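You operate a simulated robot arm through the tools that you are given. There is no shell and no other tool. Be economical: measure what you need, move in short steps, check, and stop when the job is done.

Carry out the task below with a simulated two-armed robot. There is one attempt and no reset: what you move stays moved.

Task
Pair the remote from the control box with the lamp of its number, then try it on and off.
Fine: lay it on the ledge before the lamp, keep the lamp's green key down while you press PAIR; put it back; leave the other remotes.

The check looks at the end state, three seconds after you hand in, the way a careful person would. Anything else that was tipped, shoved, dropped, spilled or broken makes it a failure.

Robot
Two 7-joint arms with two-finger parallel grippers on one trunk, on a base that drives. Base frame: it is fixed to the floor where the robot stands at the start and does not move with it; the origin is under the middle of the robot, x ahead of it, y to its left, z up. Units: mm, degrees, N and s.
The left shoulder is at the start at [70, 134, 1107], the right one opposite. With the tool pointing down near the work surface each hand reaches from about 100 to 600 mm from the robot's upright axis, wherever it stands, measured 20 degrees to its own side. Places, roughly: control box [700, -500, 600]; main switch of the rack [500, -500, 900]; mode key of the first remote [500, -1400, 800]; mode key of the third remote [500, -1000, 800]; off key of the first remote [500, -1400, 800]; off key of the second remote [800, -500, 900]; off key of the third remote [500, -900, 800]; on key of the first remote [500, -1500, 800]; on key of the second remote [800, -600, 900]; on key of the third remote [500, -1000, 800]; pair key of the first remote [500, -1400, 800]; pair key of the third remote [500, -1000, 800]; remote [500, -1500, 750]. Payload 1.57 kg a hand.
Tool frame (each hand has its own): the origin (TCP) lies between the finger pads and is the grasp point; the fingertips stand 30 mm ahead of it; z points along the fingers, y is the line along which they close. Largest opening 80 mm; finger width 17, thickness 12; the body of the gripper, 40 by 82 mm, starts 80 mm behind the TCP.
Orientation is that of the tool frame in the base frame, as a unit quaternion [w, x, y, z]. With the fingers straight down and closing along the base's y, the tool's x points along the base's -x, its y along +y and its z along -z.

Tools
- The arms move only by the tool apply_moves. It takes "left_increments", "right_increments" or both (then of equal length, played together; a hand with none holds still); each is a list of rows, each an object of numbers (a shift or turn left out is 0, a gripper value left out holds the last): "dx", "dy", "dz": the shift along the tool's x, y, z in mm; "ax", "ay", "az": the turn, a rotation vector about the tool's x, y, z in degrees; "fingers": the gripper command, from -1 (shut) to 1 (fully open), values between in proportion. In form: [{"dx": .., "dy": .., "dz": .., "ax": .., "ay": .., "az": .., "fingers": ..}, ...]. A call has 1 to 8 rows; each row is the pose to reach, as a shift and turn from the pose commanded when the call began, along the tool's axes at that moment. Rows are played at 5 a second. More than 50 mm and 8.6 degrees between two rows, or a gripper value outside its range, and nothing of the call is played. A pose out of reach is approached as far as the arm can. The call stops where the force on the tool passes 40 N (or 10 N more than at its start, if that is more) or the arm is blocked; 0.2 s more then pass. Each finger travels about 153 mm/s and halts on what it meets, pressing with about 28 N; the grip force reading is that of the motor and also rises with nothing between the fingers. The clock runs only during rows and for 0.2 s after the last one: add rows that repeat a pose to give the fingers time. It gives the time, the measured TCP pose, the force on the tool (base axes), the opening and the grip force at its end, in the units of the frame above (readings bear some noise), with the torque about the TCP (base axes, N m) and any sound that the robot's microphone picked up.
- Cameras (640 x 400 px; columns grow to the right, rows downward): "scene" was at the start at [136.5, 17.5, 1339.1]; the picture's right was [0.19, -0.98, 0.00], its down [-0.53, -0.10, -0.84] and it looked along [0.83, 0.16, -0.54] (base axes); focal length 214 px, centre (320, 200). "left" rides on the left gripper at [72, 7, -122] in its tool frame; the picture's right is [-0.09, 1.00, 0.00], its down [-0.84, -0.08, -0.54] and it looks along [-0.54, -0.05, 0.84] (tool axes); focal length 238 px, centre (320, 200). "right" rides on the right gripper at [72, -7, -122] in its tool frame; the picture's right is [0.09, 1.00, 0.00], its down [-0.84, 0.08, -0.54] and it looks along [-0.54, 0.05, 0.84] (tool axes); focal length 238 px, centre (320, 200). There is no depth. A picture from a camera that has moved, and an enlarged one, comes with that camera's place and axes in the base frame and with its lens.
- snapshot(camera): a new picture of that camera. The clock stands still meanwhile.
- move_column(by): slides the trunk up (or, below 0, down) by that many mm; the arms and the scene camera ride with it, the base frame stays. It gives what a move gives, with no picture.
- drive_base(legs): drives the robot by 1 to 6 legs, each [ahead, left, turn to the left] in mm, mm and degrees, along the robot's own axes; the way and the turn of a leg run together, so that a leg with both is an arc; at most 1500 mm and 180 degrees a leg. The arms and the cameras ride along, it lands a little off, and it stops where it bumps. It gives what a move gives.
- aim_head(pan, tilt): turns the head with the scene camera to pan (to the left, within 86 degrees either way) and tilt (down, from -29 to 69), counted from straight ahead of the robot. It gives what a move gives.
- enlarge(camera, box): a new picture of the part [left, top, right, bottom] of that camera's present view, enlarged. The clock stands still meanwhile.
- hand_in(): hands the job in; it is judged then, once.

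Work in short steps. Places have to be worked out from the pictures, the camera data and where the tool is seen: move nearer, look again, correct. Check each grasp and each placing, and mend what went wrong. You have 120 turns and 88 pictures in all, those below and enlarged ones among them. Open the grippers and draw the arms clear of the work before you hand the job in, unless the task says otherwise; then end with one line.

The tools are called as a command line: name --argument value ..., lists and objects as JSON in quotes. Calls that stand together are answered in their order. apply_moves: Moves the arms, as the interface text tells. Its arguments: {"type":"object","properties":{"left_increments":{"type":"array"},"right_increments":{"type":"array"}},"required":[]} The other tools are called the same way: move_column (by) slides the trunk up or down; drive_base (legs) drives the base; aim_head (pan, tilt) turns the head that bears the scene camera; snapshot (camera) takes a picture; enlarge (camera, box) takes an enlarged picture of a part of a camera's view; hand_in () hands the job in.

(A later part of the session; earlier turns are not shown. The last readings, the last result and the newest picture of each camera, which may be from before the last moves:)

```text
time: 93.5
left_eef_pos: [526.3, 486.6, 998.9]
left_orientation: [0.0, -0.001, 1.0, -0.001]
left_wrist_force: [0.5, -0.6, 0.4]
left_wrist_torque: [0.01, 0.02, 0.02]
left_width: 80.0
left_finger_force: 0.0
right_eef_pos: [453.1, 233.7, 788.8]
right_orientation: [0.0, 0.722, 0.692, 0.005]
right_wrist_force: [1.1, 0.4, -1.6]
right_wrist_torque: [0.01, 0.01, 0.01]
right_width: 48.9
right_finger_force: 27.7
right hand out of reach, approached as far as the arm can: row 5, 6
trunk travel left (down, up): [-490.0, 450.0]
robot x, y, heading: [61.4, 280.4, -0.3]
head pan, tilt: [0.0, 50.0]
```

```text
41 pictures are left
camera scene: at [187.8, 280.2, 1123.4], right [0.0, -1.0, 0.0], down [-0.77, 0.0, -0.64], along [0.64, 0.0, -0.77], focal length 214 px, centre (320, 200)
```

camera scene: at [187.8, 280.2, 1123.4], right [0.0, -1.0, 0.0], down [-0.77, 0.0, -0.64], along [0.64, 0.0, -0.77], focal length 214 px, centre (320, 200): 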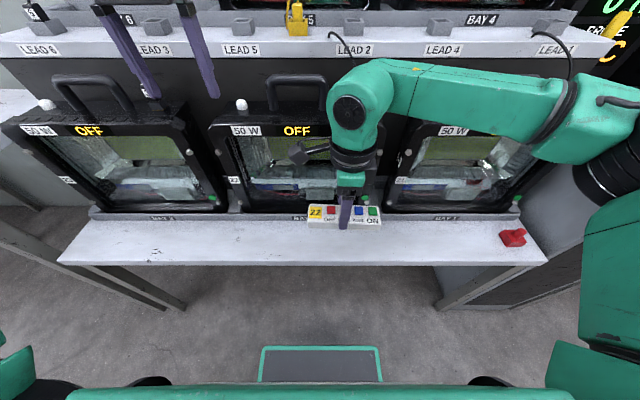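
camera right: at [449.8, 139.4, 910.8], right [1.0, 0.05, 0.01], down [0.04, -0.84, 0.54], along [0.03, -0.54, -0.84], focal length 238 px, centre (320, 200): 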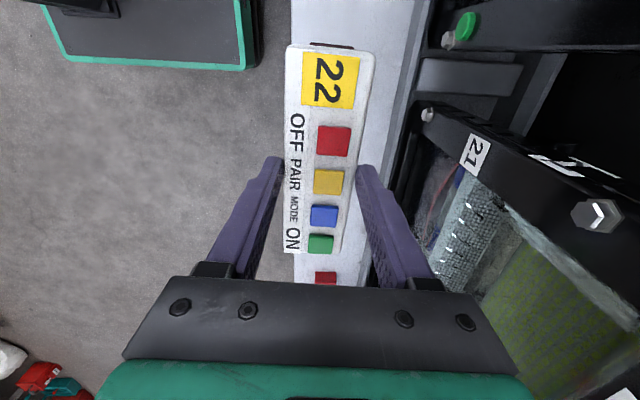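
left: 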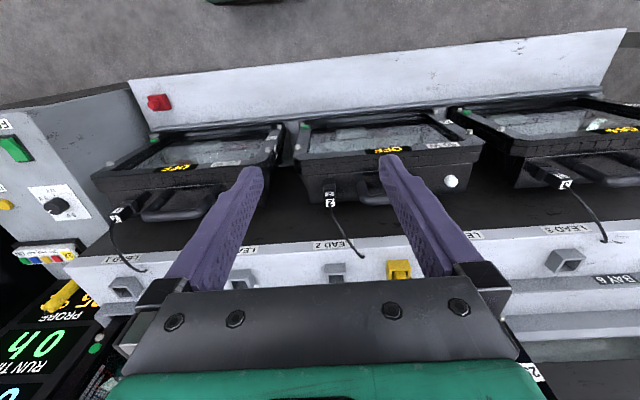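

Arm limit there; I drive 60 mm left to bring the remote to y≈294.

drive_base --legs '[[0, 60, 0]]'

apply_moves --right_increments '[{"dy": 10, "dz": 30}, {"dy": 20, "dz": 60}, {"dy": 22, "dz": 90}, {"dy": 22, "dz": 115}]'

snapshot --camera "right"

snapshot --camera "scene"

```text
time: 94.5
left_eef_pos: [526.4, 546.6, 998.7]
left_orientation: [0.0, -0.001, 1.0, -0.001]
left_wrist_force: [-0.6, 0.9, -0.5]
left_wrist_torque: [-0.05, 0.02, 0.03]
left_width: 80.2
left_finger_force: 0.0
right_eef_pos: [452.0, 293.3, 788.3]
right_orientation: [0.001, 0.722, 0.692, 0.005]
right_wrist_force: [0.1, 0.3, -0.4]
right_wrist_torque: [0.01, 0.01, -0.01]
right_width: 49.5
right_finger_force: 27.8
trunk travel left (down, up): [-490.0, 450.0]
robot x, y, heading: [61.4, 342.4, 0.1]
head pan, tilt: [0.0, 50.0]
```

```text
time: 95.5
left_eef_pos: [524.5, 547.3, 999.7]
left_orientation: [0.0, -0.001, 1.0, 0.0]
left_wrist_force: [-0.4, -0.2, 0.2]
left_wrist_torque: [0.0, -0.01, 0.01]
left_width: 79.9
left_finger_force: 0.1
right_eef_pos: [462.3, 268.0, 685.0]
right_orientation: [0.0, 0.722, 0.692, 0.005]
right_wrist_force: [0.5, -0.5, -0.5]
right_wrist_torque: [0.04, 0.01, -0.02]
right_width: 49.3
right_finger_force: 27.7
right hand out of reach, approached as far as the arm can: row 1, 2, 3, 4
trunk travel left (down, up): [-490.0, 450.0]
robot x, y, heading: [62.0, 337.3, 0.2]
head pan, tilt: [0.0, 50.0]
```

```text
40 pictures are left
camera right: at [456.6, 338.3, 807.0], right [1.0, 0.05, 0.01], down [0.04, -0.84, 0.53], along [0.04, -0.53, -0.84], focal length 238 px, centre (320, 200)
```

right: 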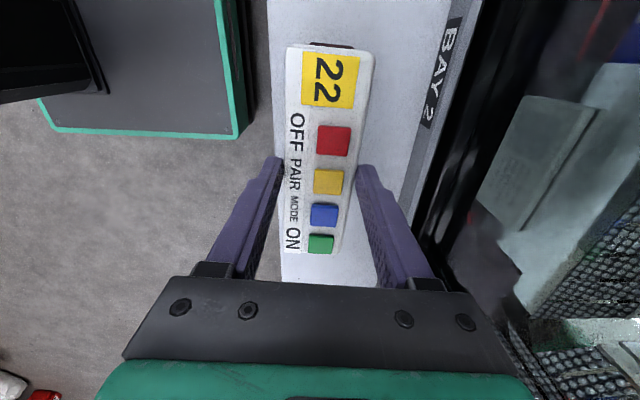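

```text
39 pictures are left
camera scene: at [187.3, 340.0, 1123.5], right [0.0, -1.0, 0.0], down [-0.77, 0.0, -0.64], along [0.64, 0.0, -0.77], focal length 214 px, centre (320, 200)
```

scene: 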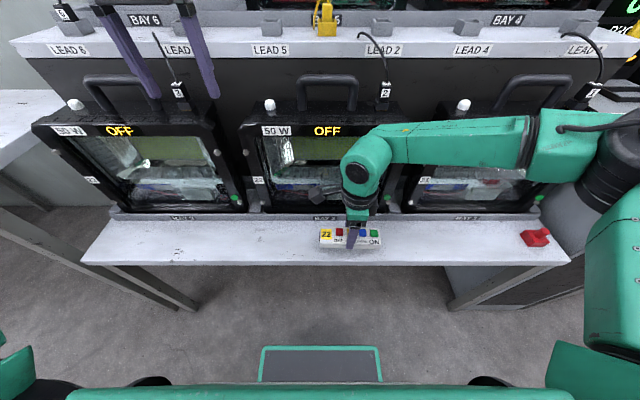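

I drive 45 mm further left for more spacing from the green key, then lower toward the ledge in steps.

drive_base --legs '[[0, 45, 0]]'

apply_moves --right_increments '[{"dy": 5, "dz": 10}, {"dy": 10, "dz": 20}, {"dy": 10, "dz": 28}]'

enlarge --camera "scene" --box '[270, 170, 430, 280]'

```text
time: 96.4
left_eef_pos: [525.7, 591.4, 999.1]
left_orientation: [0.002, 0.0, 1.0, -0.001]
left_wrist_force: [-0.4, 0.8, -0.4]
left_wrist_torque: [-0.03, 0.02, 0.01]
left_width: 79.8
left_finger_force: 0.0
right_eef_pos: [462.5, 312.2, 685.1]
right_orientation: [0.0, 0.722, 0.692, 0.006]
right_wrist_force: [0.2, 0.4, -0.1]
right_wrist_torque: [0.01, -0.04, -0.04]
right_width: 49.3
right_finger_force: 27.7
trunk travel left (down, up): [-490.0, 450.0]
robot x, y, heading: [60.1, 387.4, 0.1]
head pan, tilt: [0.0, 50.0]
```

```text
time: 97.2
left_eef_pos: [527.0, 591.4, 1000.3]
left_orientation: [0.0, -0.001, 1.0, 0.0]
left_wrist_force: [-0.1, -0.5, -0.2]
left_wrist_torque: [0.01, 0.02, 0.03]
left_width: 79.8
left_finger_force: 0.2
right_eef_pos: [467.9, 300.7, 666.1]
right_orientation: [0.001, 0.722, 0.692, 0.007]
right_wrist_force: [0.5, -0.2, -1.4]
right_wrist_torque: [0.01, 0.0, 0.05]
right_width: 49.6
right_finger_force: 27.9
right hand out of reach, approached as far as the arm can: row 1, 2, 3
trunk travel left (down, up): [-490.0, 450.0]
robot x, y, heading: [56.2, 386.2, -0.2]
head pan, tilt: [0.0, 50.0]
```

```text
3.64 times, centred on (350, 225) of scene
camera zoom: at [187.1, 384.4, 1123.5], right [0.0, -1.0, 0.0], down [-0.77, 0.0, -0.64], along [0.64, 0.0, -0.77], focal length 780 px, centre (211, 109)
```

zoom: 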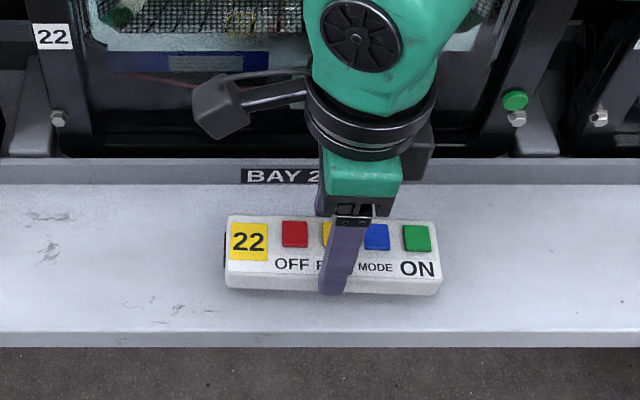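

Nearly down. I lower by arm until contact.

apply_moves --right_increments '[{"dz": 4}, {"dz": 8}, {"dz": 12}, {"dz": 16}, {"dz": 19}]'

```text
time: 98.4
left_eef_pos: [525.4, 591.0, 999.9]
left_orientation: [0.001, -0.001, 1.0, 0.001]
left_wrist_force: [-0.7, 0.1, 0.1]
left_wrist_torque: [-0.04, -0.03, -0.02]
left_width: 79.8
left_finger_force: 0.1
right_eef_pos: [463.2, 296.1, 651.4]
right_orientation: [0.0, 0.722, 0.692, 0.007]
right_wrist_force: [-0.4, 0.1, -0.4]
right_wrist_torque: [0.0, -0.03, -0.02]
right_width: 49.2
right_finger_force: 27.8
right hand out of reach, approached as far as the arm can: row 3, 4, 5
trunk travel left (down, up): [-490.0, 450.0]
robot x, y, heading: [61.8, 382.6, -0.1]
head pan, tilt: [0.0, 50.0]
```

No contact yet; I use the trunk in small steps.

move_column --by -6

move_column --by -4

```text
time: 98.9
left_eef_pos: [523.3, 591.4, 993.5]
left_orientation: [0.003, -0.001, 1.0, -0.001]
left_wrist_force: [0.4, -0.6, -0.1]
left_wrist_torque: [-0.01, 0.02, -0.02]
left_width: 80.1
left_finger_force: 0.0
right_eef_pos: [464.0, 294.9, 648.4]
right_orientation: [0.001, 0.723, 0.691, 0.011]
right_wrist_force: [2.1, -3.2, 20.9]
right_wrist_torque: [-0.04, 0.01, 0.03]
right_width: 49.7
right_finger_force: 27.9
trunk travel left (down, up): [-484.0, 456.0]
robot x, y, heading: [61.8, 383.0, 0.1]
head pan, tilt: [0.0, 50.0]
```

```text
time: 99.5
left_eef_pos: [524.0, 592.4, 990.6]
left_orientation: [0.002, -0.001, 1.0, -0.001]
left_wrist_force: [0.3, 0.2, -0.3]
left_wrist_torque: [-0.01, -0.01, 0.0]
left_width: 80.0
left_finger_force: 0.1
right_eef_pos: [463.0, 297.1, 642.9]
right_orientation: [0.001, 0.722, 0.692, 0.009]
right_wrist_force: [6.8, -0.7, 19.6]
right_wrist_torque: [0.22, -0.08, 0.0]
right_width: 49.6
right_finger_force: 27.7
trunk travel left (down, up): [-480.0, 460.0]
robot x, y, heading: [62.5, 381.9, 0.1]
head pan, tilt: [0.0, 50.0]
```

Contact (≈20 N). I open the fingers and raise the hand.

apply_moves --right_increments '[{"fingers": 0.3}, {"fingers": 0.8}, {"dz": -10, "fingers": 0.8}, {"dz": -40}, {"dz": -80}]'

enlarge --camera "scene" --box '[270, 170, 430, 280]'

snapshot --camera "right"

```text
time: 100.7
left_eef_pos: [524.5, 591.8, 989.0]
left_orientation: [0.0, -0.001, 1.0, -0.001]
left_wrist_force: [-0.6, 0.4, -0.6]
left_wrist_torque: [0.01, -0.04, -0.05]
left_width: 80.1
left_finger_force: 0.1
right_eef_pos: [462.6, 295.1, 721.9]
right_orientation: [0.001, 0.721, 0.692, 0.007]
right_wrist_force: [0.5, -0.3, -0.4]
right_wrist_torque: [0.0, -0.03, 0.01]
right_width: 72.1
right_finger_force: 0.1
trunk travel left (down, up): [-480.0, 460.0]
robot x, y, heading: [60.7, 384.1, -0.1]
head pan, tilt: [0.0, 50.0]
```

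```text
3.64 times, centred on (350, 225) of scene
camera zoom: at [186.3, 384.8, 1113.5], right [0.0, -1.0, 0.0], down [-0.77, 0.0, -0.64], along [0.64, 0.0, -0.77], focal length 780 px, centre (211, 109)
```

zoom: 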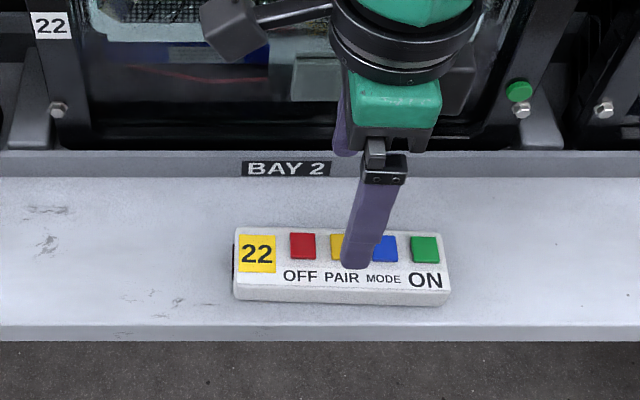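

```text
36 pictures are left
camera right: at [456.7, 366.7, 843.8], right [1.0, 0.05, 0.01], down [0.04, -0.84, 0.54], along [0.04, -0.53, -0.84], focal length 238 px, centre (320, 200)
```

right: 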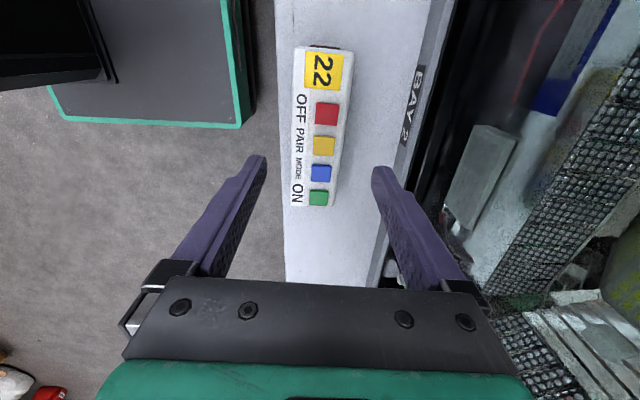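

The remote lies well on the ledge: PAIR ≈ [466,291,628], OFF y≈320, ON y≈235; green key ≈ [564,159.5,681]. I move the right hand up/right and yaw it back to face the key.

apply_moves --right_increments '[{"dz": -40, "dy": -10}, {"dz": -70, "dx": -30, "dy": -20}, {"dz": -70, "dx": -75, "dy": -30, "fingers": 0}, {"dz": -70, "dx": -120, "dy": -40, "fingers": -1}, {"dz": -70, "dx": -140, "dy": -50, "fingers": -1}]'

apply_moves --right_increments '[{"az": -8.5}, {"az": -17}, {"az": -25.5}, {"az": -34}, {"az": -42.5}, {"az": -51}, {"az": -59.5}, {"az": -68}]'

apply_moves --right_increments '[{"az": -8.5}, {"az": -17}, {"az": -24, "ay": -2}]'

```text
time: 101.9
left_eef_pos: [526.0, 592.4, 989.8]
left_orientation: [0.001, -0.001, 1.0, 0.0]
left_wrist_force: [0.2, 0.9, 0.8]
left_wrist_torque: [-0.01, -0.04, 0.0]
left_width: 80.1
left_finger_force: 0.1
right_eef_pos: [406.5, 155.8, 790.2]
right_orientation: [0.0, 0.721, 0.693, 0.007]
right_wrist_force: [0.3, -0.3, 0.3]
right_wrist_torque: [-0.02, 0.0, -0.01]
right_width: 0.0
right_finger_force: 21.1
trunk travel left (down, up): [-480.0, 460.0]
robot x, y, heading: [61.6, 385.3, -0.1]
head pan, tilt: [0.0, 50.0]
```

```text
time: 103.7
left_eef_pos: [524.8, 591.9, 989.5]
left_orientation: [0.001, 0.0, 1.0, 0.0]
left_wrist_force: [-0.3, -0.7, 0.5]
left_wrist_torque: [0.0, -0.01, -0.04]
left_width: 80.2
left_finger_force: 0.1
right_eef_pos: [405.9, 156.9, 790.1]
right_orientation: [0.004, 0.211, 0.978, 0.005]
right_wrist_force: [0.2, -0.2, -0.5]
right_wrist_torque: [-0.03, -0.03, 0.03]
right_width: 0.2
right_finger_force: 20.9
trunk travel left (down, up): [-480.0, 460.0]
robot x, y, heading: [62.9, 382.6, -0.0]
head pan, tilt: [0.0, 50.0]
```

```text
time: 104.5
left_eef_pos: [524.6, 591.7, 991.2]
left_orientation: [0.001, -0.001, 1.0, 0.0]
left_wrist_force: [0.5, -0.8, 0.5]
left_wrist_torque: [-0.01, -0.01, -0.03]
left_width: 79.8
left_finger_force: 0.1
right_eef_pos: [404.3, 157.2, 790.2]
right_orientation: [0.023, 0.003, 1.0, 0.001]
right_wrist_force: [-0.3, -0.3, -0.4]
right_wrist_torque: [0.01, -0.02, 0.0]
right_width: 0.1
right_finger_force: 21.2
trunk travel left (down, up): [-480.0, 460.0]
robot x, y, heading: [59.8, 384.9, 0.1]
head pan, tilt: [0.0, 50.0]
```

Pitch sign confirmed. I pitch the right tool forward by ~42° more.

apply_moves --right_increments '[{"ay": -8.5}, {"ay": -17}, {"ay": -25.5}, {"ay": -34}, {"ay": -42}]'

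snapshot --camera "right"

```text
time: 105.7
left_eef_pos: [526.3, 591.3, 989.8]
left_orientation: [0.001, -0.001, 1.0, 0.0]
left_wrist_force: [0.0, -0.3, 0.7]
left_wrist_torque: [0.01, -0.02, 0.01]
left_width: 80.0
left_finger_force: 0.1
right_eef_pos: [436.7, 149.0, 837.6]
right_orientation: [0.353, 0.017, 0.935, 0.006]
right_wrist_force: [-0.3, 0.7, 0.2]
right_wrist_torque: [0.01, -0.04, -0.01]
right_width: 0.0
right_finger_force: 21.3
right hand out of reach, approached as far as the arm can: row 4, 5
trunk travel left (down, up): [-480.0, 460.0]
robot x, y, heading: [61.0, 385.4, -0.3]
head pan, tilt: [0.0, 50.0]
```

```text
35 pictures are left
camera right: at [301.2, 143.8, 880.8], right [-0.04, 1.0, -0.04], down [0.27, 0.05, 0.96], along [0.96, 0.03, -0.27], focal length 238 px, centre (320, 200)
```

right: 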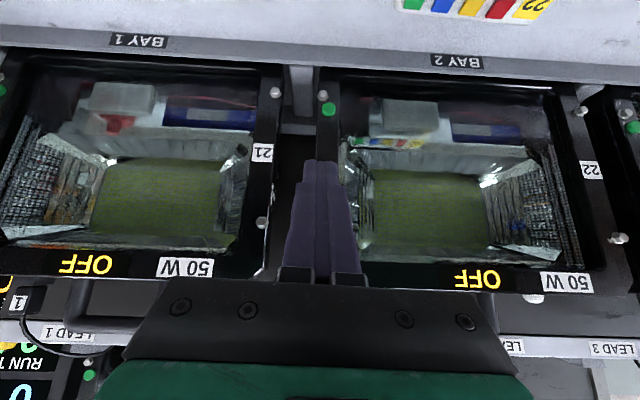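

Key seen at about [564,158.5,683]. I advance the right fingertip to ~10 mm short of it.

apply_moves --right_increments '[{"dx": 6, "dy": 3, "dz": 35}, {"dx": 12, "dy": 5, "dz": 70}, {"dx": 18, "dy": 7, "dz": 105}, {"dx": 22, "dy": 9, "dz": 135}, {"dx": 24, "dy": 9, "dz": 155}]'

enlarge --camera "right" --box '[220, 60, 420, 185]'

enlarge --camera "scene" --box '[340, 150, 440, 225]'

```text
time: 106.9
left_eef_pos: [525.1, 592.2, 989.8]
left_orientation: [0.001, -0.001, 1.0, 0.0]
left_wrist_force: [-0.1, 0.5, 0.1]
left_wrist_torque: [0.01, 0.01, 0.02]
left_width: 80.1
left_finger_force: 0.1
right_eef_pos: [522.2, 158.7, 703.2]
right_orientation: [0.353, 0.017, 0.935, 0.006]
right_wrist_force: [0.8, 0.4, -0.9]
right_wrist_torque: [-0.03, -0.01, -0.01]
right_width: 0.0
right_finger_force: 20.9
trunk travel left (down, up): [-480.0, 460.0]
robot x, y, heading: [64.7, 385.0, 0.2]
head pan, tilt: [0.0, 50.0]
```

```text
3.20 times, centred on (320, 122) of right
camera zoom: at [387.5, 153.7, 747.1], right [-0.04, 1.0, -0.04], down [0.27, 0.05, 0.96], along [0.96, 0.03, -0.27], focal length 763 px, centre (320, 448)
```

zoom: 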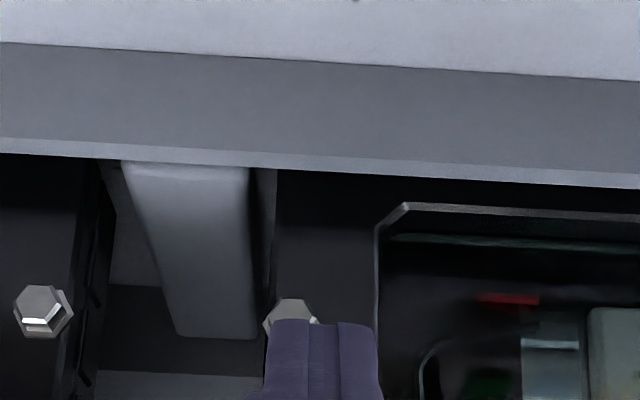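

```text
5.33 times, centred on (390, 188) of scene
camera zoom: at [187.3, 384.5, 1113.5], right [0.0, -1.0, 0.0], down [-0.77, 0.0, -0.64], along [0.64, 0.0, -0.77], focal length 1144 px, centre (-53, 267)
```

zoom: 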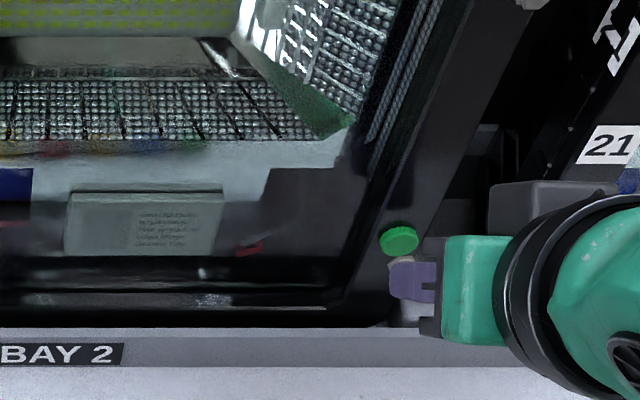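

The fingertip is right at the key. Before pressing I need the left hand at PAIR, which sits too far across the body, so I back the right hand off a bit, shift the base 90 mm right, and re-aim.

apply_moves --right_increments '[{"dz": -25}, {"dz": -50}]'

drive_base --legs '[[0, -90, 0]]'

apply_moves --left_increments '[{"dy": -45, "fingers": 0}, {"dy": -90, "fingers": -1}, {"dy": -130, "dx": 15}, {"dy": -170, "dx": 30}, {"dy": -210, "dx": 58, "dz": 30}]' --right_increments '[{"dy": 20}, {"dy": 40}, {"dy": 60}, {"dy": 75}, {"dy": 87}]'

```text
time: 107.5
left_eef_pos: [524.6, 592.2, 990.5]
left_orientation: [0.001, 0.0, 1.0, -0.001]
left_wrist_force: [0.0, -0.2, 0.3]
left_wrist_torque: [0.02, 0.04, 0.0]
left_width: 80.2
left_finger_force: 0.0
right_eef_pos: [488.0, 158.5, 740.6]
right_orientation: [0.352, 0.017, 0.936, 0.006]
right_wrist_force: [0.4, 0.0, 0.2]
right_wrist_torque: [0.0, -0.01, 0.03]
right_width: 0.0
right_finger_force: 20.9
trunk travel left (down, up): [-480.0, 460.0]
robot x, y, heading: [64.2, 384.4, 0.0]
head pan, tilt: [0.0, 50.0]
```

```text
time: 108.6
left_eef_pos: [525.2, 499.6, 989.5]
left_orientation: [0.001, -0.001, 1.0, 0.0]
left_wrist_force: [0.1, -0.4, -0.2]
left_wrist_torque: [0.03, -0.01, -0.03]
left_width: 80.0
left_finger_force: 0.1
right_eef_pos: [489.0, 66.5, 742.0]
right_orientation: [0.352, 0.018, 0.936, 0.006]
right_wrist_force: [0.8, 0.0, -0.4]
right_wrist_torque: [0.0, 0.01, 0.0]
right_width: 0.0
right_finger_force: 21.5
trunk travel left (down, up): [-480.0, 460.0]
robot x, y, heading: [62.8, 293.6, -0.1]
head pan, tilt: [0.0, 50.0]
```

```text
refused: row 5 steps farther than a row can; nothing moved
```

I resend with smaller steps.

apply_moves --left_increments '[{"dy": -40, "fingers": 0}, {"dy": -80, "fingers": -1}, {"dy": -120, "dx": 15}, {"dy": -160, "dx": 35}, {"dy": -195, "dx": 55}, {"dy": -209, "dx": 59, "dz": 30}, {"dy": -209, "dx": 59, "dz": 75}, {"dy": -209, "dx": 59, "dz": 120}]' --right_increments '[{"dy": 20}, {"dy": 40}, {"dy": 60}, {"dy": 75}, {"dy": 88}, {"dy": 88}, {"dy": 88}, {"dy": 88}]'

apply_moves --left_increments '[{"dz": 45}, {"dz": 85}, {"dz": 120}, {"dz": 140}]'

snapshot --camera "left"

snapshot --camera "scene"

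```text
time: 110.4
left_eef_pos: [464.8, 289.9, 868.1]
left_orientation: [0.0, -0.001, 1.0, -0.002]
left_wrist_force: [0.6, 1.1, -1.0]
left_wrist_torque: [-0.01, -0.04, -0.01]
left_width: 0.0
left_finger_force: 21.0
right_eef_pos: [492.0, 154.5, 742.6]
right_orientation: [0.351, 0.018, 0.936, 0.006]
right_wrist_force: [-0.2, 0.2, -0.2]
right_wrist_torque: [0.01, 0.02, 0.02]
right_width: 0.1
right_finger_force: 21.4
trunk travel left (down, up): [-480.0, 460.0]
robot x, y, heading: [59.7, 293.5, 0.0]
head pan, tilt: [0.0, 50.0]
```

```text
time: 111.4
left_eef_pos: [464.8, 291.2, 730.5]
left_orientation: [0.001, -0.001, 1.0, -0.001]
left_wrist_force: [0.3, -0.1, 0.1]
left_wrist_torque: [-0.01, 0.03, 0.01]
left_width: 0.0
left_finger_force: 21.4
right_eef_pos: [491.1, 153.3, 742.6]
right_orientation: [0.352, 0.018, 0.936, 0.006]
right_wrist_force: [-0.1, 0.2, 0.5]
right_wrist_torque: [0.01, 0.02, -0.05]
right_width: 0.1
right_finger_force: 20.7
trunk travel left (down, up): [-480.0, 460.0]
robot x, y, heading: [61.5, 289.5, 0.1]
head pan, tilt: [0.0, 50.0]
```

```text
32 pictures are left
camera left: at [393.3, 297.5, 851.6], right [0.09, 1.0, 0.0], down [0.84, -0.08, 0.54], along [0.54, -0.05, -0.84], focal length 238 px, centre (320, 200)
```

left: 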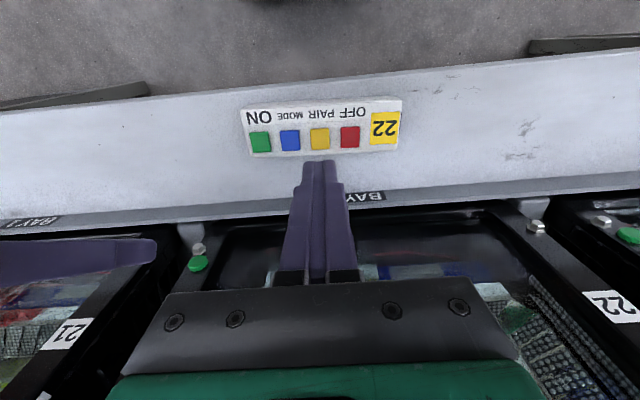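

```text
31 pictures are left
camera scene: at [187.0, 292.5, 1113.5], right [0.0, -1.0, 0.0], down [-0.77, 0.0, -0.64], along [0.64, 0.0, -0.77], focal length 214 px, centre (320, 200)
```

scene: 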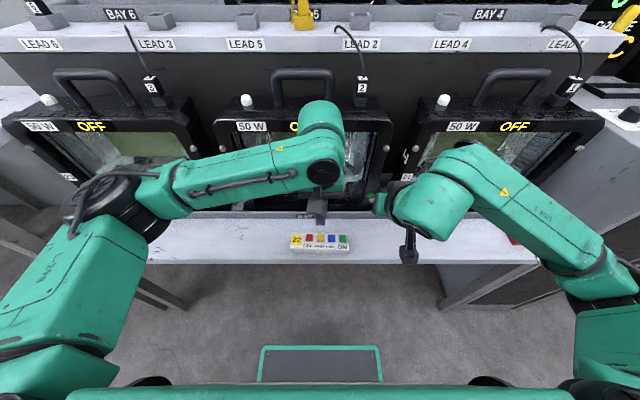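

Left hand is aligned over PAIR ([467,290]). I bring both hands to just short of their keys.

apply_moves --left_increments '[{"dz": 20, "dx": -1}, {"dz": 40, "dx": -2}, {"dz": 56, "dx": -2}, {"dz": 60, "dx": -2}]' --right_increments '[{"dz": 18, "dy": 1}, {"dz": 35, "dy": 2}, {"dz": 50, "dy": 3}, {"dz": 56, "dx": 1, "dy": 3}]'

snapshot --camera "left"

enlarge --camera "scene" --box '[280, 160, 420, 260]'

```text
time: 112.4
left_eef_pos: [469.1, 289.9, 669.7]
left_orientation: [0.001, 0.0, 1.0, -0.001]
left_wrist_force: [0.2, 1.0, -0.1]
left_wrist_torque: [-0.03, -0.01, -0.03]
left_width: 0.1
left_finger_force: 21.3
right_eef_pos: [526.4, 155.7, 701.2]
right_orientation: [0.353, 0.018, 0.935, 0.007]
right_wrist_force: [0.2, -0.9, 0.2]
right_wrist_torque: [0.01, 0.01, -0.03]
right_width: 0.0
right_finger_force: 21.3
trunk travel left (down, up): [-480.0, 460.0]
robot x, y, heading: [60.9, 293.8, -0.2]
head pan, tilt: [0.0, 50.0]
```

```text
30 pictures are left
camera left: at [397.4, 296.5, 792.0], right [0.09, 1.0, 0.0], down [0.84, -0.08, 0.54], along [0.54, -0.05, -0.84], focal length 238 px, centre (320, 200)
```

left: 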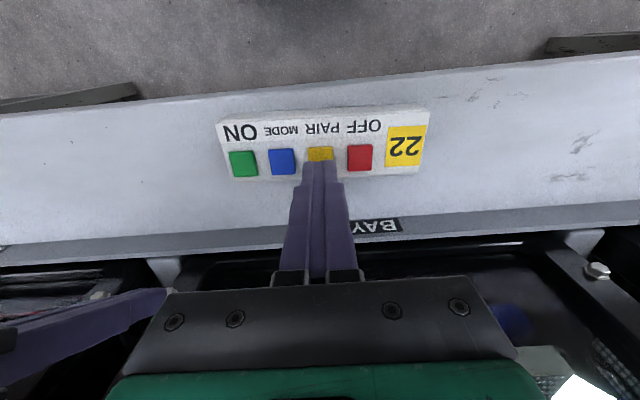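

```text
4.00 times, centred on (350, 210) of scene
camera zoom: at [186.9, 292.4, 1113.5], right [0.0, -1.0, 0.0], down [-0.77, 0.0, -0.64], along [0.64, 0.0, -0.77], focal length 858 px, centre (200, 160)
```

zoom: 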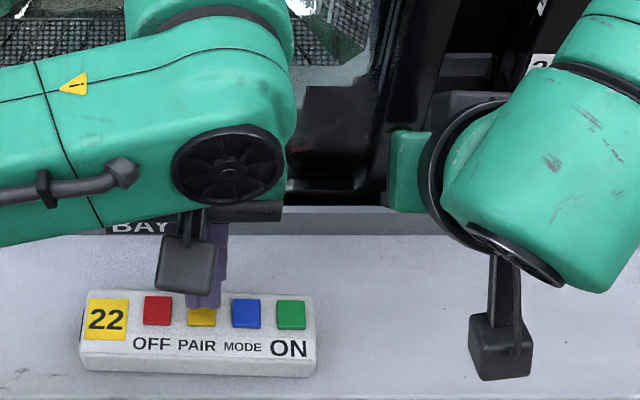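

I shift the left tip 5 mm toward −x, and creep the right tip forward toward the green key.

apply_moves --left_increments '[{"dx": 3}, {"dx": 5}, {"dx": 5}]' --right_increments '[{"dx": -2.2, "dz": 2}, {"dx": -4.5, "dz": 4}, {"dx": -6.7, "dz": 6}]'

```text
time: 113.2
left_eef_pos: [463.8, 290.8, 669.7]
left_orientation: [0.001, -0.001, 1.0, 0.0]
left_wrist_force: [0.3, 0.6, 0.2]
left_wrist_torque: [0.02, -0.05, -0.02]
left_width: 0.1
left_finger_force: 20.7
right_eef_pos: [536.1, 156.6, 701.2]
right_orientation: [0.352, 0.017, 0.936, 0.007]
right_wrist_force: [-0.4, -0.3, -0.7]
right_wrist_torque: [0.02, 0.03, 0.0]
right_width: 0.0
right_finger_force: 20.8
trunk travel left (down, up): [-480.0, 460.0]
robot x, y, heading: [62.1, 290.7, -0.2]
head pan, tilt: [0.0, 50.0]
```

No contact yet; continue creeping.

apply_moves --right_increments '[{"dx": -1.5, "dz": 1.3}, {"dx": -3, "dz": 2.6}, {"dx": -4.5, "dz": 4}]'

enlarge --camera "right" --box '[220, 60, 420, 185]'

```text
time: 114.0
left_eef_pos: [462.7, 289.4, 670.6]
left_orientation: [0.001, 0.0, 1.0, 0.001]
left_wrist_force: [-0.9, -0.3, 0.6]
left_wrist_torque: [-0.01, -0.01, -0.01]
left_width: 0.0
left_finger_force: 21.4
right_eef_pos: [540.3, 156.2, 701.5]
right_orientation: [0.353, 0.018, 0.935, 0.006]
right_wrist_force: [-8.2, -1.4, 2.1]
right_wrist_torque: [-0.06, 0.09, -0.05]
right_width: 0.2
right_finger_force: 22.0
trunk travel left (down, up): [-480.0, 460.0]
robot x, y, heading: [62.0, 293.0, -0.1]
head pan, tilt: [0.0, 50.0]
heard: click
```

```text
3.20 times, centred on (320, 122) of right
camera zoom: at [405.6, 152.3, 745.6], right [-0.04, 1.0, -0.04], down [0.27, 0.05, 0.96], along [0.96, 0.03, -0.27], focal length 763 px, centre (320, 448)
```

zoom: 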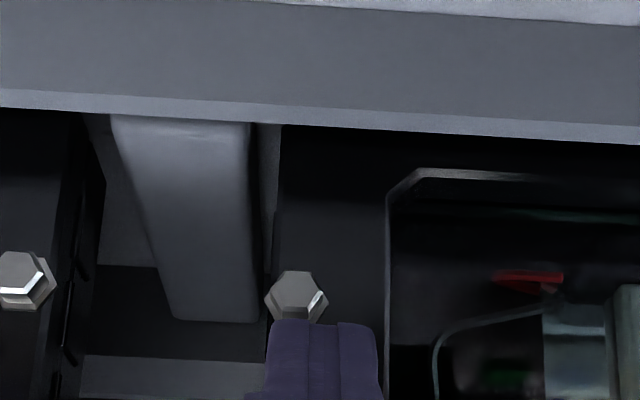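

A click: the green key is down (8 N). I hold it and press PAIR with the left hand.

apply_moves --left_increments '[{"dz": 4}, {"dz": 7}, {"dz": 9}, {"dz": 11}, {"dz": 11}]' --right_increments '[{"dx": -0.7, "dz": 0.6}, {"dx": -0.7, "dz": 0.6}, {"dx": -0.7, "dz": 0.6}, {"dx": -0.7, "dz": 0.6}, {"dx": -0.7, "dz": 0.6}]'

```text
time: 115.2
left_eef_pos: [463.3, 291.0, 658.5]
left_orientation: [0.001, -0.001, 1.0, 0.0]
left_wrist_force: [-1.3, -1.2, 2.2]
left_wrist_torque: [0.01, 0.02, 0.01]
left_width: 0.1
left_finger_force: 21.5
right_eef_pos: [542.4, 157.3, 701.4]
right_orientation: [0.354, 0.016, 0.935, 0.007]
right_wrist_force: [-7.2, -0.8, 0.8]
right_wrist_torque: [0.01, 0.11, -0.03]
right_width: 0.2
right_finger_force: 21.3
trunk travel left (down, up): [-480.0, 460.0]
robot x, y, heading: [62.4, 289.7, -0.1]
head pan, tilt: [0.0, 50.0]
heard: click
```

Another click with light contact. I press slightly deeper and hold briefly.

apply_moves --left_increments '[{"dz": 1}, {"dz": 2}, {"dz": 2}, {"dz": 2}]'

snapshot --camera "scene"

```text
time: 116.2
left_eef_pos: [463.3, 290.2, 657.8]
left_orientation: [0.002, -0.001, 1.0, -0.002]
left_wrist_force: [1.3, 0.8, 5.7]
left_wrist_torque: [0.04, -0.04, 0.0]
left_width: 0.0
left_finger_force: 21.6
right_eef_pos: [542.8, 156.8, 701.5]
right_orientation: [0.353, 0.017, 0.935, 0.006]
right_wrist_force: [-6.2, -1.0, 0.1]
right_wrist_torque: [-0.04, 0.11, 0.0]
right_width: 0.3
right_finger_force: 21.3
trunk travel left (down, up): [-480.0, 460.0]
robot x, y, heading: [62.1, 290.2, -0.1]
head pan, tilt: [0.0, 50.0]
```

```text
27 pictures are left
camera scene: at [185.6, 292.5, 1113.7], right [0.0, -1.0, 0.0], down [-0.77, 0.0, -0.64], along [0.64, 0.0, -0.77], focal length 214 px, centre (320, 200)
```

scene: 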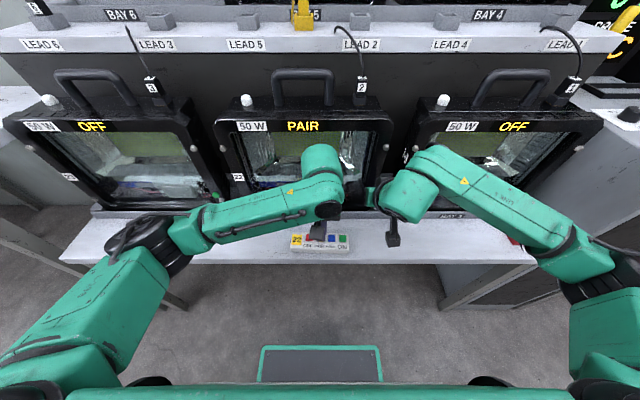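

The lamp shows "PAIR". I lift the left finger off PAIR, still holding the green key, and check the display.

apply_moves --left_increments '[{"dz": -6}, {"dz": -14}, {"dz": -14}]'

enlarge --camera "scene" --box '[200, 80, 420, 260]'

```text
time: 117.0
left_eef_pos: [463.3, 290.1, 670.6]
left_orientation: [0.001, -0.001, 1.0, 0.0]
left_wrist_force: [0.4, -0.1, 0.2]
left_wrist_torque: [-0.01, 0.0, -0.01]
left_width: 0.1
left_finger_force: 21.0
right_eef_pos: [542.5, 156.5, 701.6]
right_orientation: [0.353, 0.017, 0.936, 0.007]
right_wrist_force: [-5.7, -0.2, 0.9]
right_wrist_torque: [-0.04, 0.11, -0.03]
right_width: 0.1
right_finger_force: 21.0
trunk travel left (down, up): [-480.0, 460.0]
robot x, y, heading: [62.5, 296.3, 0.3]
head pan, tilt: [0.0, 50.0]
```

```text
2.22 times, centred on (310, 170) of scene
camera zoom: at [185.7, 292.4, 1113.6], right [0.0, -1.0, 0.0], down [-0.77, 0.0, -0.64], along [0.64, 0.0, -0.77], focal length 477 px, centre (342, 267)
```

zoom: 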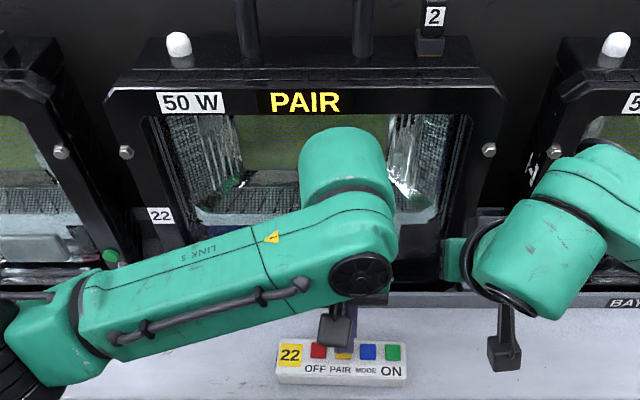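

I release the green key and see what the lamp displays.

apply_moves --right_increments '[{"dx": 3.7, "dz": -3.3}, {"dx": 11, "dz": -10}, {"dx": 15, "dz": -13}]'

enlarge --camera "scene" --box '[200, 80, 420, 260]'

```text
time: 117.8
left_eef_pos: [463.5, 289.7, 671.4]
left_orientation: [0.0, -0.001, 1.0, -0.001]
left_wrist_force: [0.0, -0.8, -0.1]
left_wrist_torque: [-0.01, -0.01, -0.01]
left_width: 0.0
left_finger_force: 20.8
right_eef_pos: [523.9, 159.1, 700.9]
right_orientation: [0.352, 0.017, 0.936, 0.007]
right_wrist_force: [0.0, 0.1, 0.7]
right_wrist_torque: [-0.02, 0.02, 0.01]
right_width: 0.0
right_finger_force: 21.0
trunk travel left (down, up): [-480.0, 460.0]
robot x, y, heading: [62.8, 288.7, 0.2]
head pan, tilt: [0.0, 50.0]
```

```text
2.22 times, centred on (310, 170) of scene
camera zoom: at [187.1, 292.5, 1113.5], right [0.0, -1.0, 0.0], down [-0.77, 0.0, -0.64], along [0.64, 0.0, -0.77], focal length 477 px, centre (342, 267)
```

zoom: 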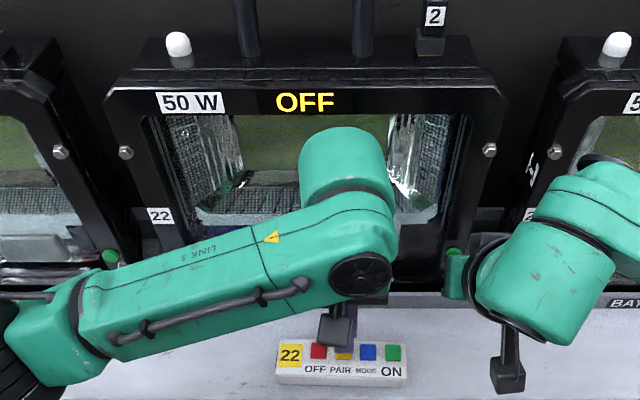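

Back to OFF after release, so the green key shows "PAIR" only while held. I move the right hand aside and take the left hand over ON.

apply_moves --right_increments '[{"dz": -35}, {"dz": -60, "dy": -30}, {"dz": -60, "dy": -70}, {"dz": -60, "dy": -110}, {"dz": -60, "dy": -130}]'

apply_moves --left_increments '[{"dz": -15}, {"dz": -15, "dy": -28}, {"dz": -15, "dy": -56}]'

snapshot --camera "left"

```text
time: 119.0
left_eef_pos: [464.1, 289.5, 670.8]
left_orientation: [0.002, -0.001, 1.0, 0.0]
left_wrist_force: [0.1, 0.0, 0.2]
left_wrist_torque: [0.0, 0.02, 0.02]
left_width: 0.3
left_finger_force: 21.4
right_eef_pos: [481.3, 27.5, 742.5]
right_orientation: [0.352, 0.016, 0.936, 0.007]
right_wrist_force: [0.1, -0.1, -0.2]
right_wrist_torque: [-0.01, 0.0, 0.0]
right_width: 0.1
right_finger_force: 21.4
trunk travel left (down, up): [-480.0, 460.0]
robot x, y, heading: [62.3, 292.4, -0.1]
head pan, tilt: [0.0, 50.0]
```

```text
time: 119.8
left_eef_pos: [462.4, 234.9, 686.1]
left_orientation: [0.001, -0.001, 1.0, 0.0]
left_wrist_force: [-0.2, -0.7, -0.1]
left_wrist_torque: [0.02, -0.03, -0.01]
left_width: 0.0
left_finger_force: 21.2
right_eef_pos: [482.1, 26.9, 740.8]
right_orientation: [0.352, 0.018, 0.936, 0.007]
right_wrist_force: [0.6, 0.5, 0.3]
right_wrist_torque: [0.05, 0.0, -0.02]
right_width: 0.1
right_finger_force: 21.2
trunk travel left (down, up): [-480.0, 460.0]
robot x, y, heading: [62.3, 292.1, 0.2]
head pan, tilt: [0.0, 50.0]
```

```text
24 pictures are left
camera left: at [391.3, 239.4, 807.8], right [0.09, 1.0, 0.0], down [0.84, -0.08, 0.54], along [0.54, -0.05, -0.84], focal length 238 px, centre (320, 200)
```

left: 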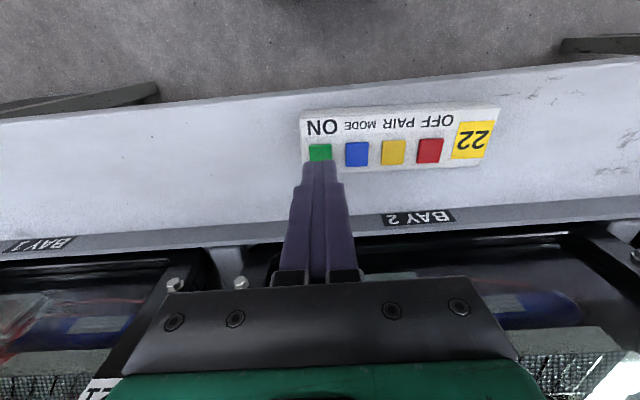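

Aligned with ON. I press until it clicks.

apply_moves --left_increments '[{"dz": 12}, {"dz": 20}, {"dz": 25}, {"dz": 28}, {"dz": 29.5}, {"dz": 29.5}]'

apply_moves --left_increments '[{"dz": -10}, {"dz": -28}, {"dz": -28}]'

snapshot --camera "scene"

```text
time: 121.2
left_eef_pos: [462.3, 234.5, 656.3]
left_orientation: [0.001, 0.0, 1.0, -0.001]
left_wrist_force: [-0.7, 1.1, 5.5]
left_wrist_torque: [0.02, 0.03, -0.03]
left_width: 0.0
left_finger_force: 21.8
right_eef_pos: [480.1, 26.9, 743.5]
right_orientation: [0.353, 0.017, 0.935, 0.006]
right_wrist_force: [0.7, 0.6, 0.2]
right_wrist_torque: [-0.02, -0.03, -0.04]
right_width: 0.0
right_finger_force: 21.0
trunk travel left (down, up): [-480.0, 460.0]
robot x, y, heading: [60.4, 290.4, -0.1]
head pan, tilt: [0.0, 50.0]
heard: click
```

```text
time: 122.0
left_eef_pos: [463.9, 234.6, 684.9]
left_orientation: [0.001, -0.001, 1.0, 0.0]
left_wrist_force: [-0.2, -0.7, 1.0]
left_wrist_torque: [0.02, 0.0, 0.0]
left_width: 0.2
left_finger_force: 21.1
right_eef_pos: [482.3, 25.8, 742.0]
right_orientation: [0.352, 0.018, 0.936, 0.006]
right_wrist_force: [-0.1, -0.3, 0.4]
right_wrist_torque: [-0.01, 0.0, 0.02]
right_width: 0.0
right_finger_force: 21.5
trunk travel left (down, up): [-480.0, 460.0]
robot x, y, heading: [63.0, 293.1, -0.2]
head pan, tilt: [0.0, 50.0]
```

```text
23 pictures are left
camera scene: at [187.0, 292.4, 1113.5], right [0.0, -1.0, 0.0], down [-0.77, 0.0, -0.64], along [0.64, 0.0, -0.77], focal length 214 px, centre (320, 200)
```

scene: 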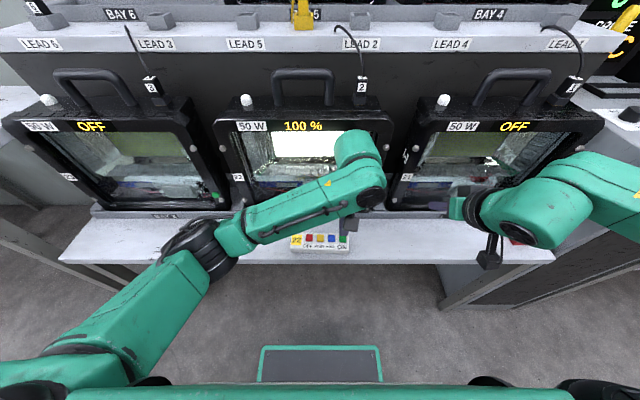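

Paired: lamp 22 shows 100 %. Now OFF at y≈320.

apply_moves --left_increments '[{"dy": 40}, {"dy": 85}, {"dy": 85}]'

snapshot --camera "left"

```text
time: 122.8
left_eef_pos: [466.2, 318.9, 684.8]
left_orientation: [0.001, -0.001, 1.0, 0.0]
left_wrist_force: [-1.5, -0.1, -1.0]
left_wrist_torque: [-0.02, -0.01, 0.01]
left_width: 0.0
left_finger_force: 21.2
right_eef_pos: [481.4, 26.9, 741.6]
right_orientation: [0.352, 0.018, 0.936, 0.006]
right_wrist_force: [0.3, 1.1, -1.1]
right_wrist_torque: [0.01, 0.01, 0.02]
right_width: 0.0
right_finger_force: 21.7
trunk travel left (down, up): [-480.0, 460.0]
robot x, y, heading: [59.7, 288.1, -0.2]
head pan, tilt: [0.0, 50.0]
```

```text
22 pictures are left
camera left: at [392.8, 324.6, 806.3], right [0.09, 1.0, 0.0], down [0.84, -0.08, 0.54], along [0.54, -0.05, -0.84], focal length 238 px, centre (320, 200)
```

left: 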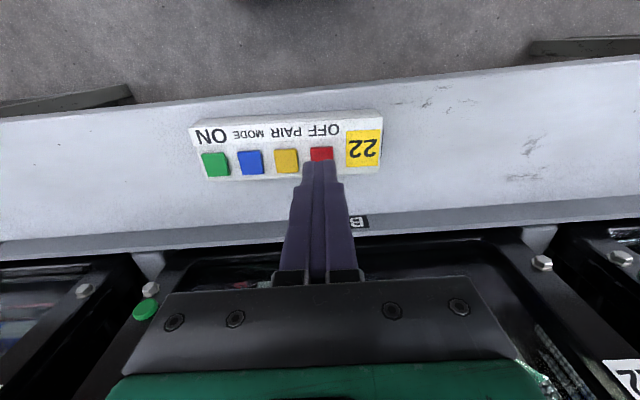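

Aligned with OFF (red). I press it.

apply_moves --left_increments '[{"dz": 12}, {"dz": 20}, {"dz": 25}, {"dz": 27}, {"dz": 28.5}, {"dz": 28.5}]'

apply_moves --left_increments '[{"dz": -10}, {"dz": -50}, {"dz": -100}, {"dz": -150}, {"dz": -200}, {"dz": -200, "dy": 50}, {"dz": -200, "dy": 100}]'

snapshot --camera "scene"

```text
time: 124.2
left_eef_pos: [465.2, 319.7, 656.3]
left_orientation: [0.002, -0.001, 1.0, 0.0]
left_wrist_force: [3.0, 0.5, 6.8]
left_wrist_torque: [-0.06, -0.09, -0.03]
left_width: 0.1
left_finger_force: 21.1
right_eef_pos: [482.4, 26.5, 742.6]
right_orientation: [0.353, 0.017, 0.936, 0.007]
right_wrist_force: [0.5, 0.0, 0.7]
right_wrist_torque: [0.04, 0.03, 0.02]
right_width: 0.0
right_finger_force: 21.2
trunk travel left (down, up): [-480.0, 460.0]
robot x, y, heading: [59.1, 292.2, -0.1]
head pan, tilt: [0.0, 50.0]
heard: click
```

```text
time: 125.8
left_eef_pos: [462.8, 420.1, 860.3]
left_orientation: [0.001, 0.0, 1.0, 0.0]
left_wrist_force: [-1.2, 0.6, 0.8]
left_wrist_torque: [-0.02, -0.03, 0.02]
left_width: 0.0
left_finger_force: 22.1
right_eef_pos: [480.7, 29.0, 742.4]
right_orientation: [0.353, 0.018, 0.936, 0.006]
right_wrist_force: [-0.4, -0.9, 0.6]
right_wrist_torque: [0.0, 0.02, 0.02]
right_width: 0.0
right_finger_force: 21.7
trunk travel left (down, up): [-480.0, 460.0]
robot x, y, heading: [59.0, 293.4, 0.2]
head pan, tilt: [0.0, 50.0]
```

```text
21 pictures are left
camera scene: at [186.2, 293.3, 1113.6], right [0.0, -1.0, 0.0], down [-0.77, 0.0, -0.64], along [0.64, 0.0, -0.77], focal length 214 px, centre (320, 200)
```

scene: 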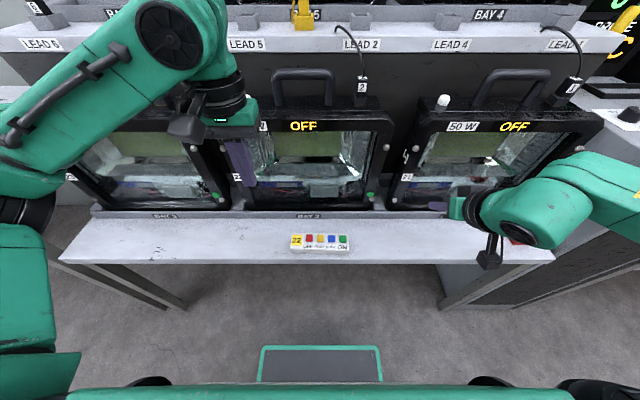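

Lamp is OFF again. Now I fetch the remote back: raise the right hand, remove the pitch, and drive 90 mm left.

apply_moves --right_increments '[{"dz": -40}, {"dz": -70, "ay": 8}, {"dz": -70, "ay": 16}, {"dz": -70, "ay": 24}, {"dz": -70, "ay": 32}, {"dz": -70, "ay": 40, "fingers": -1}, {"dz": -70, "ay": 41.3}]'

drive_base --legs '[[0, 92, 0]]'

apply_moves --right_increments '[{"az": 8.5}, {"az": 17}, {"az": 25.5}, {"az": 34}, {"az": 42.5}, {"az": 51}, {"az": 59.5}, {"az": 68}]'

apply_moves --right_increments '[{"az": 8.5, "fingers": 0}, {"az": 17, "fingers": 0.8}, {"az": 23, "fingers": 0.8}]'

```text
time: 127.4
left_eef_pos: [463.7, 418.1, 860.9]
left_orientation: [0.001, -0.001, 1.0, 0.0]
left_wrist_force: [0.7, -0.4, 0.4]
left_wrist_torque: [0.03, 0.01, -0.01]
left_width: 0.1
left_finger_force: 21.6
right_eef_pos: [434.7, 26.9, 796.6]
right_orientation: [-0.001, 0.013, 1.0, 0.013]
right_wrist_force: [-0.4, 0.1, 0.3]
right_wrist_torque: [-0.04, 0.04, 0.0]
right_width: 0.0
right_finger_force: 21.0
trunk travel left (down, up): [-480.0, 460.0]
robot x, y, heading: [58.3, 289.0, -0.3]
head pan, tilt: [0.0, 50.0]
```

```text
time: 128.5
left_eef_pos: [462.8, 511.6, 859.4]
left_orientation: [0.0, -0.002, 1.0, -0.001]
left_wrist_force: [0.4, 0.5, -0.3]
left_wrist_torque: [-0.04, -0.01, -0.01]
left_width: 0.1
left_finger_force: 21.4
right_eef_pos: [435.2, 119.8, 796.2]
right_orientation: [-0.001, 0.014, 1.0, 0.012]
right_wrist_force: [-1.1, 0.4, -0.1]
right_wrist_torque: [-0.01, 0.04, -0.01]
right_width: 0.0
right_finger_force: 20.8
trunk travel left (down, up): [-480.0, 460.0]
robot x, y, heading: [63.6, 384.2, 0.2]
head pan, tilt: [0.0, 50.0]
```

```text
time: 130.3
left_eef_pos: [462.6, 510.2, 859.0]
left_orientation: [0.001, -0.001, 1.0, -0.001]
left_wrist_force: [0.1, 0.0, 0.8]
left_wrist_torque: [0.01, -0.03, 0.03]
left_width: 0.0
left_finger_force: 21.3
right_eef_pos: [433.8, 119.4, 795.1]
right_orientation: [-0.008, 0.57, 0.821, 0.009]
right_wrist_force: [0.0, -1.0, -0.1]
right_wrist_torque: [0.01, -0.02, 0.0]
right_width: 0.0
right_finger_force: 21.7
trunk travel left (down, up): [-480.0, 460.0]
robot x, y, heading: [61.1, 383.0, -0.1]
head pan, tilt: [0.0, 50.0]
```

```text
time: 131.1
left_eef_pos: [463.3, 511.4, 860.1]
left_orientation: [0.001, -0.002, 1.0, -0.001]
left_wrist_force: [-0.2, -0.4, -0.6]
left_wrist_torque: [0.0, 0.01, 0.04]
left_width: 0.0
left_finger_force: 21.2
right_eef_pos: [434.3, 118.7, 796.6]
right_orientation: [-0.009, 0.723, 0.691, 0.008]
right_wrist_force: [-0.3, 0.2, -0.3]
right_wrist_torque: [-0.03, -0.02, 0.03]
right_width: 71.8
right_finger_force: 0.0
trunk travel left (down, up): [-480.0, 460.0]
robot x, y, heading: [60.8, 385.6, -0.0]
head pan, tilt: [0.0, 50.0]
```

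Now the right hand goes over the remote.

apply_moves --right_increments '[{"dx": 45, "dy": 8}, {"dx": 90, "dy": 16}, {"dx": 135, "dy": 20}, {"dx": 175, "dy": 24}, {"dx": 176, "dy": 24, "dz": 40}, {"dx": 176, "dy": 24, "dz": 75}]'

snapshot --camera "right"

```text
time: 132.5
left_eef_pos: [463.4, 512.0, 859.2]
left_orientation: [0.001, -0.002, 1.0, 0.0]
left_wrist_force: [-0.4, 1.0, 0.5]
left_wrist_torque: [-0.01, -0.02, -0.01]
left_width: 0.2
left_finger_force: 21.2
right_eef_pos: [465.9, 294.4, 726.0]
right_orientation: [-0.009, 0.722, 0.691, 0.008]
right_wrist_force: [1.1, 0.2, 0.4]
right_wrist_torque: [-0.02, -0.02, -0.02]
right_width: 72.0
right_finger_force: 0.1
trunk travel left (down, up): [-480.0, 460.0]
robot x, y, heading: [61.7, 386.8, 0.3]
head pan, tilt: [0.0, 50.0]
```

```text
20 pictures are left
camera right: at [460.9, 365.1, 849.8], right [1.0, 0.05, 0.0], down [0.04, -0.85, 0.52], along [0.03, -0.52, -0.85], focal length 238 px, centre (320, 200)
```

right: 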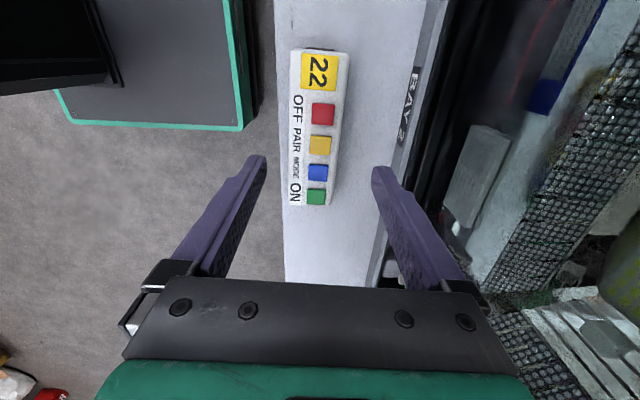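

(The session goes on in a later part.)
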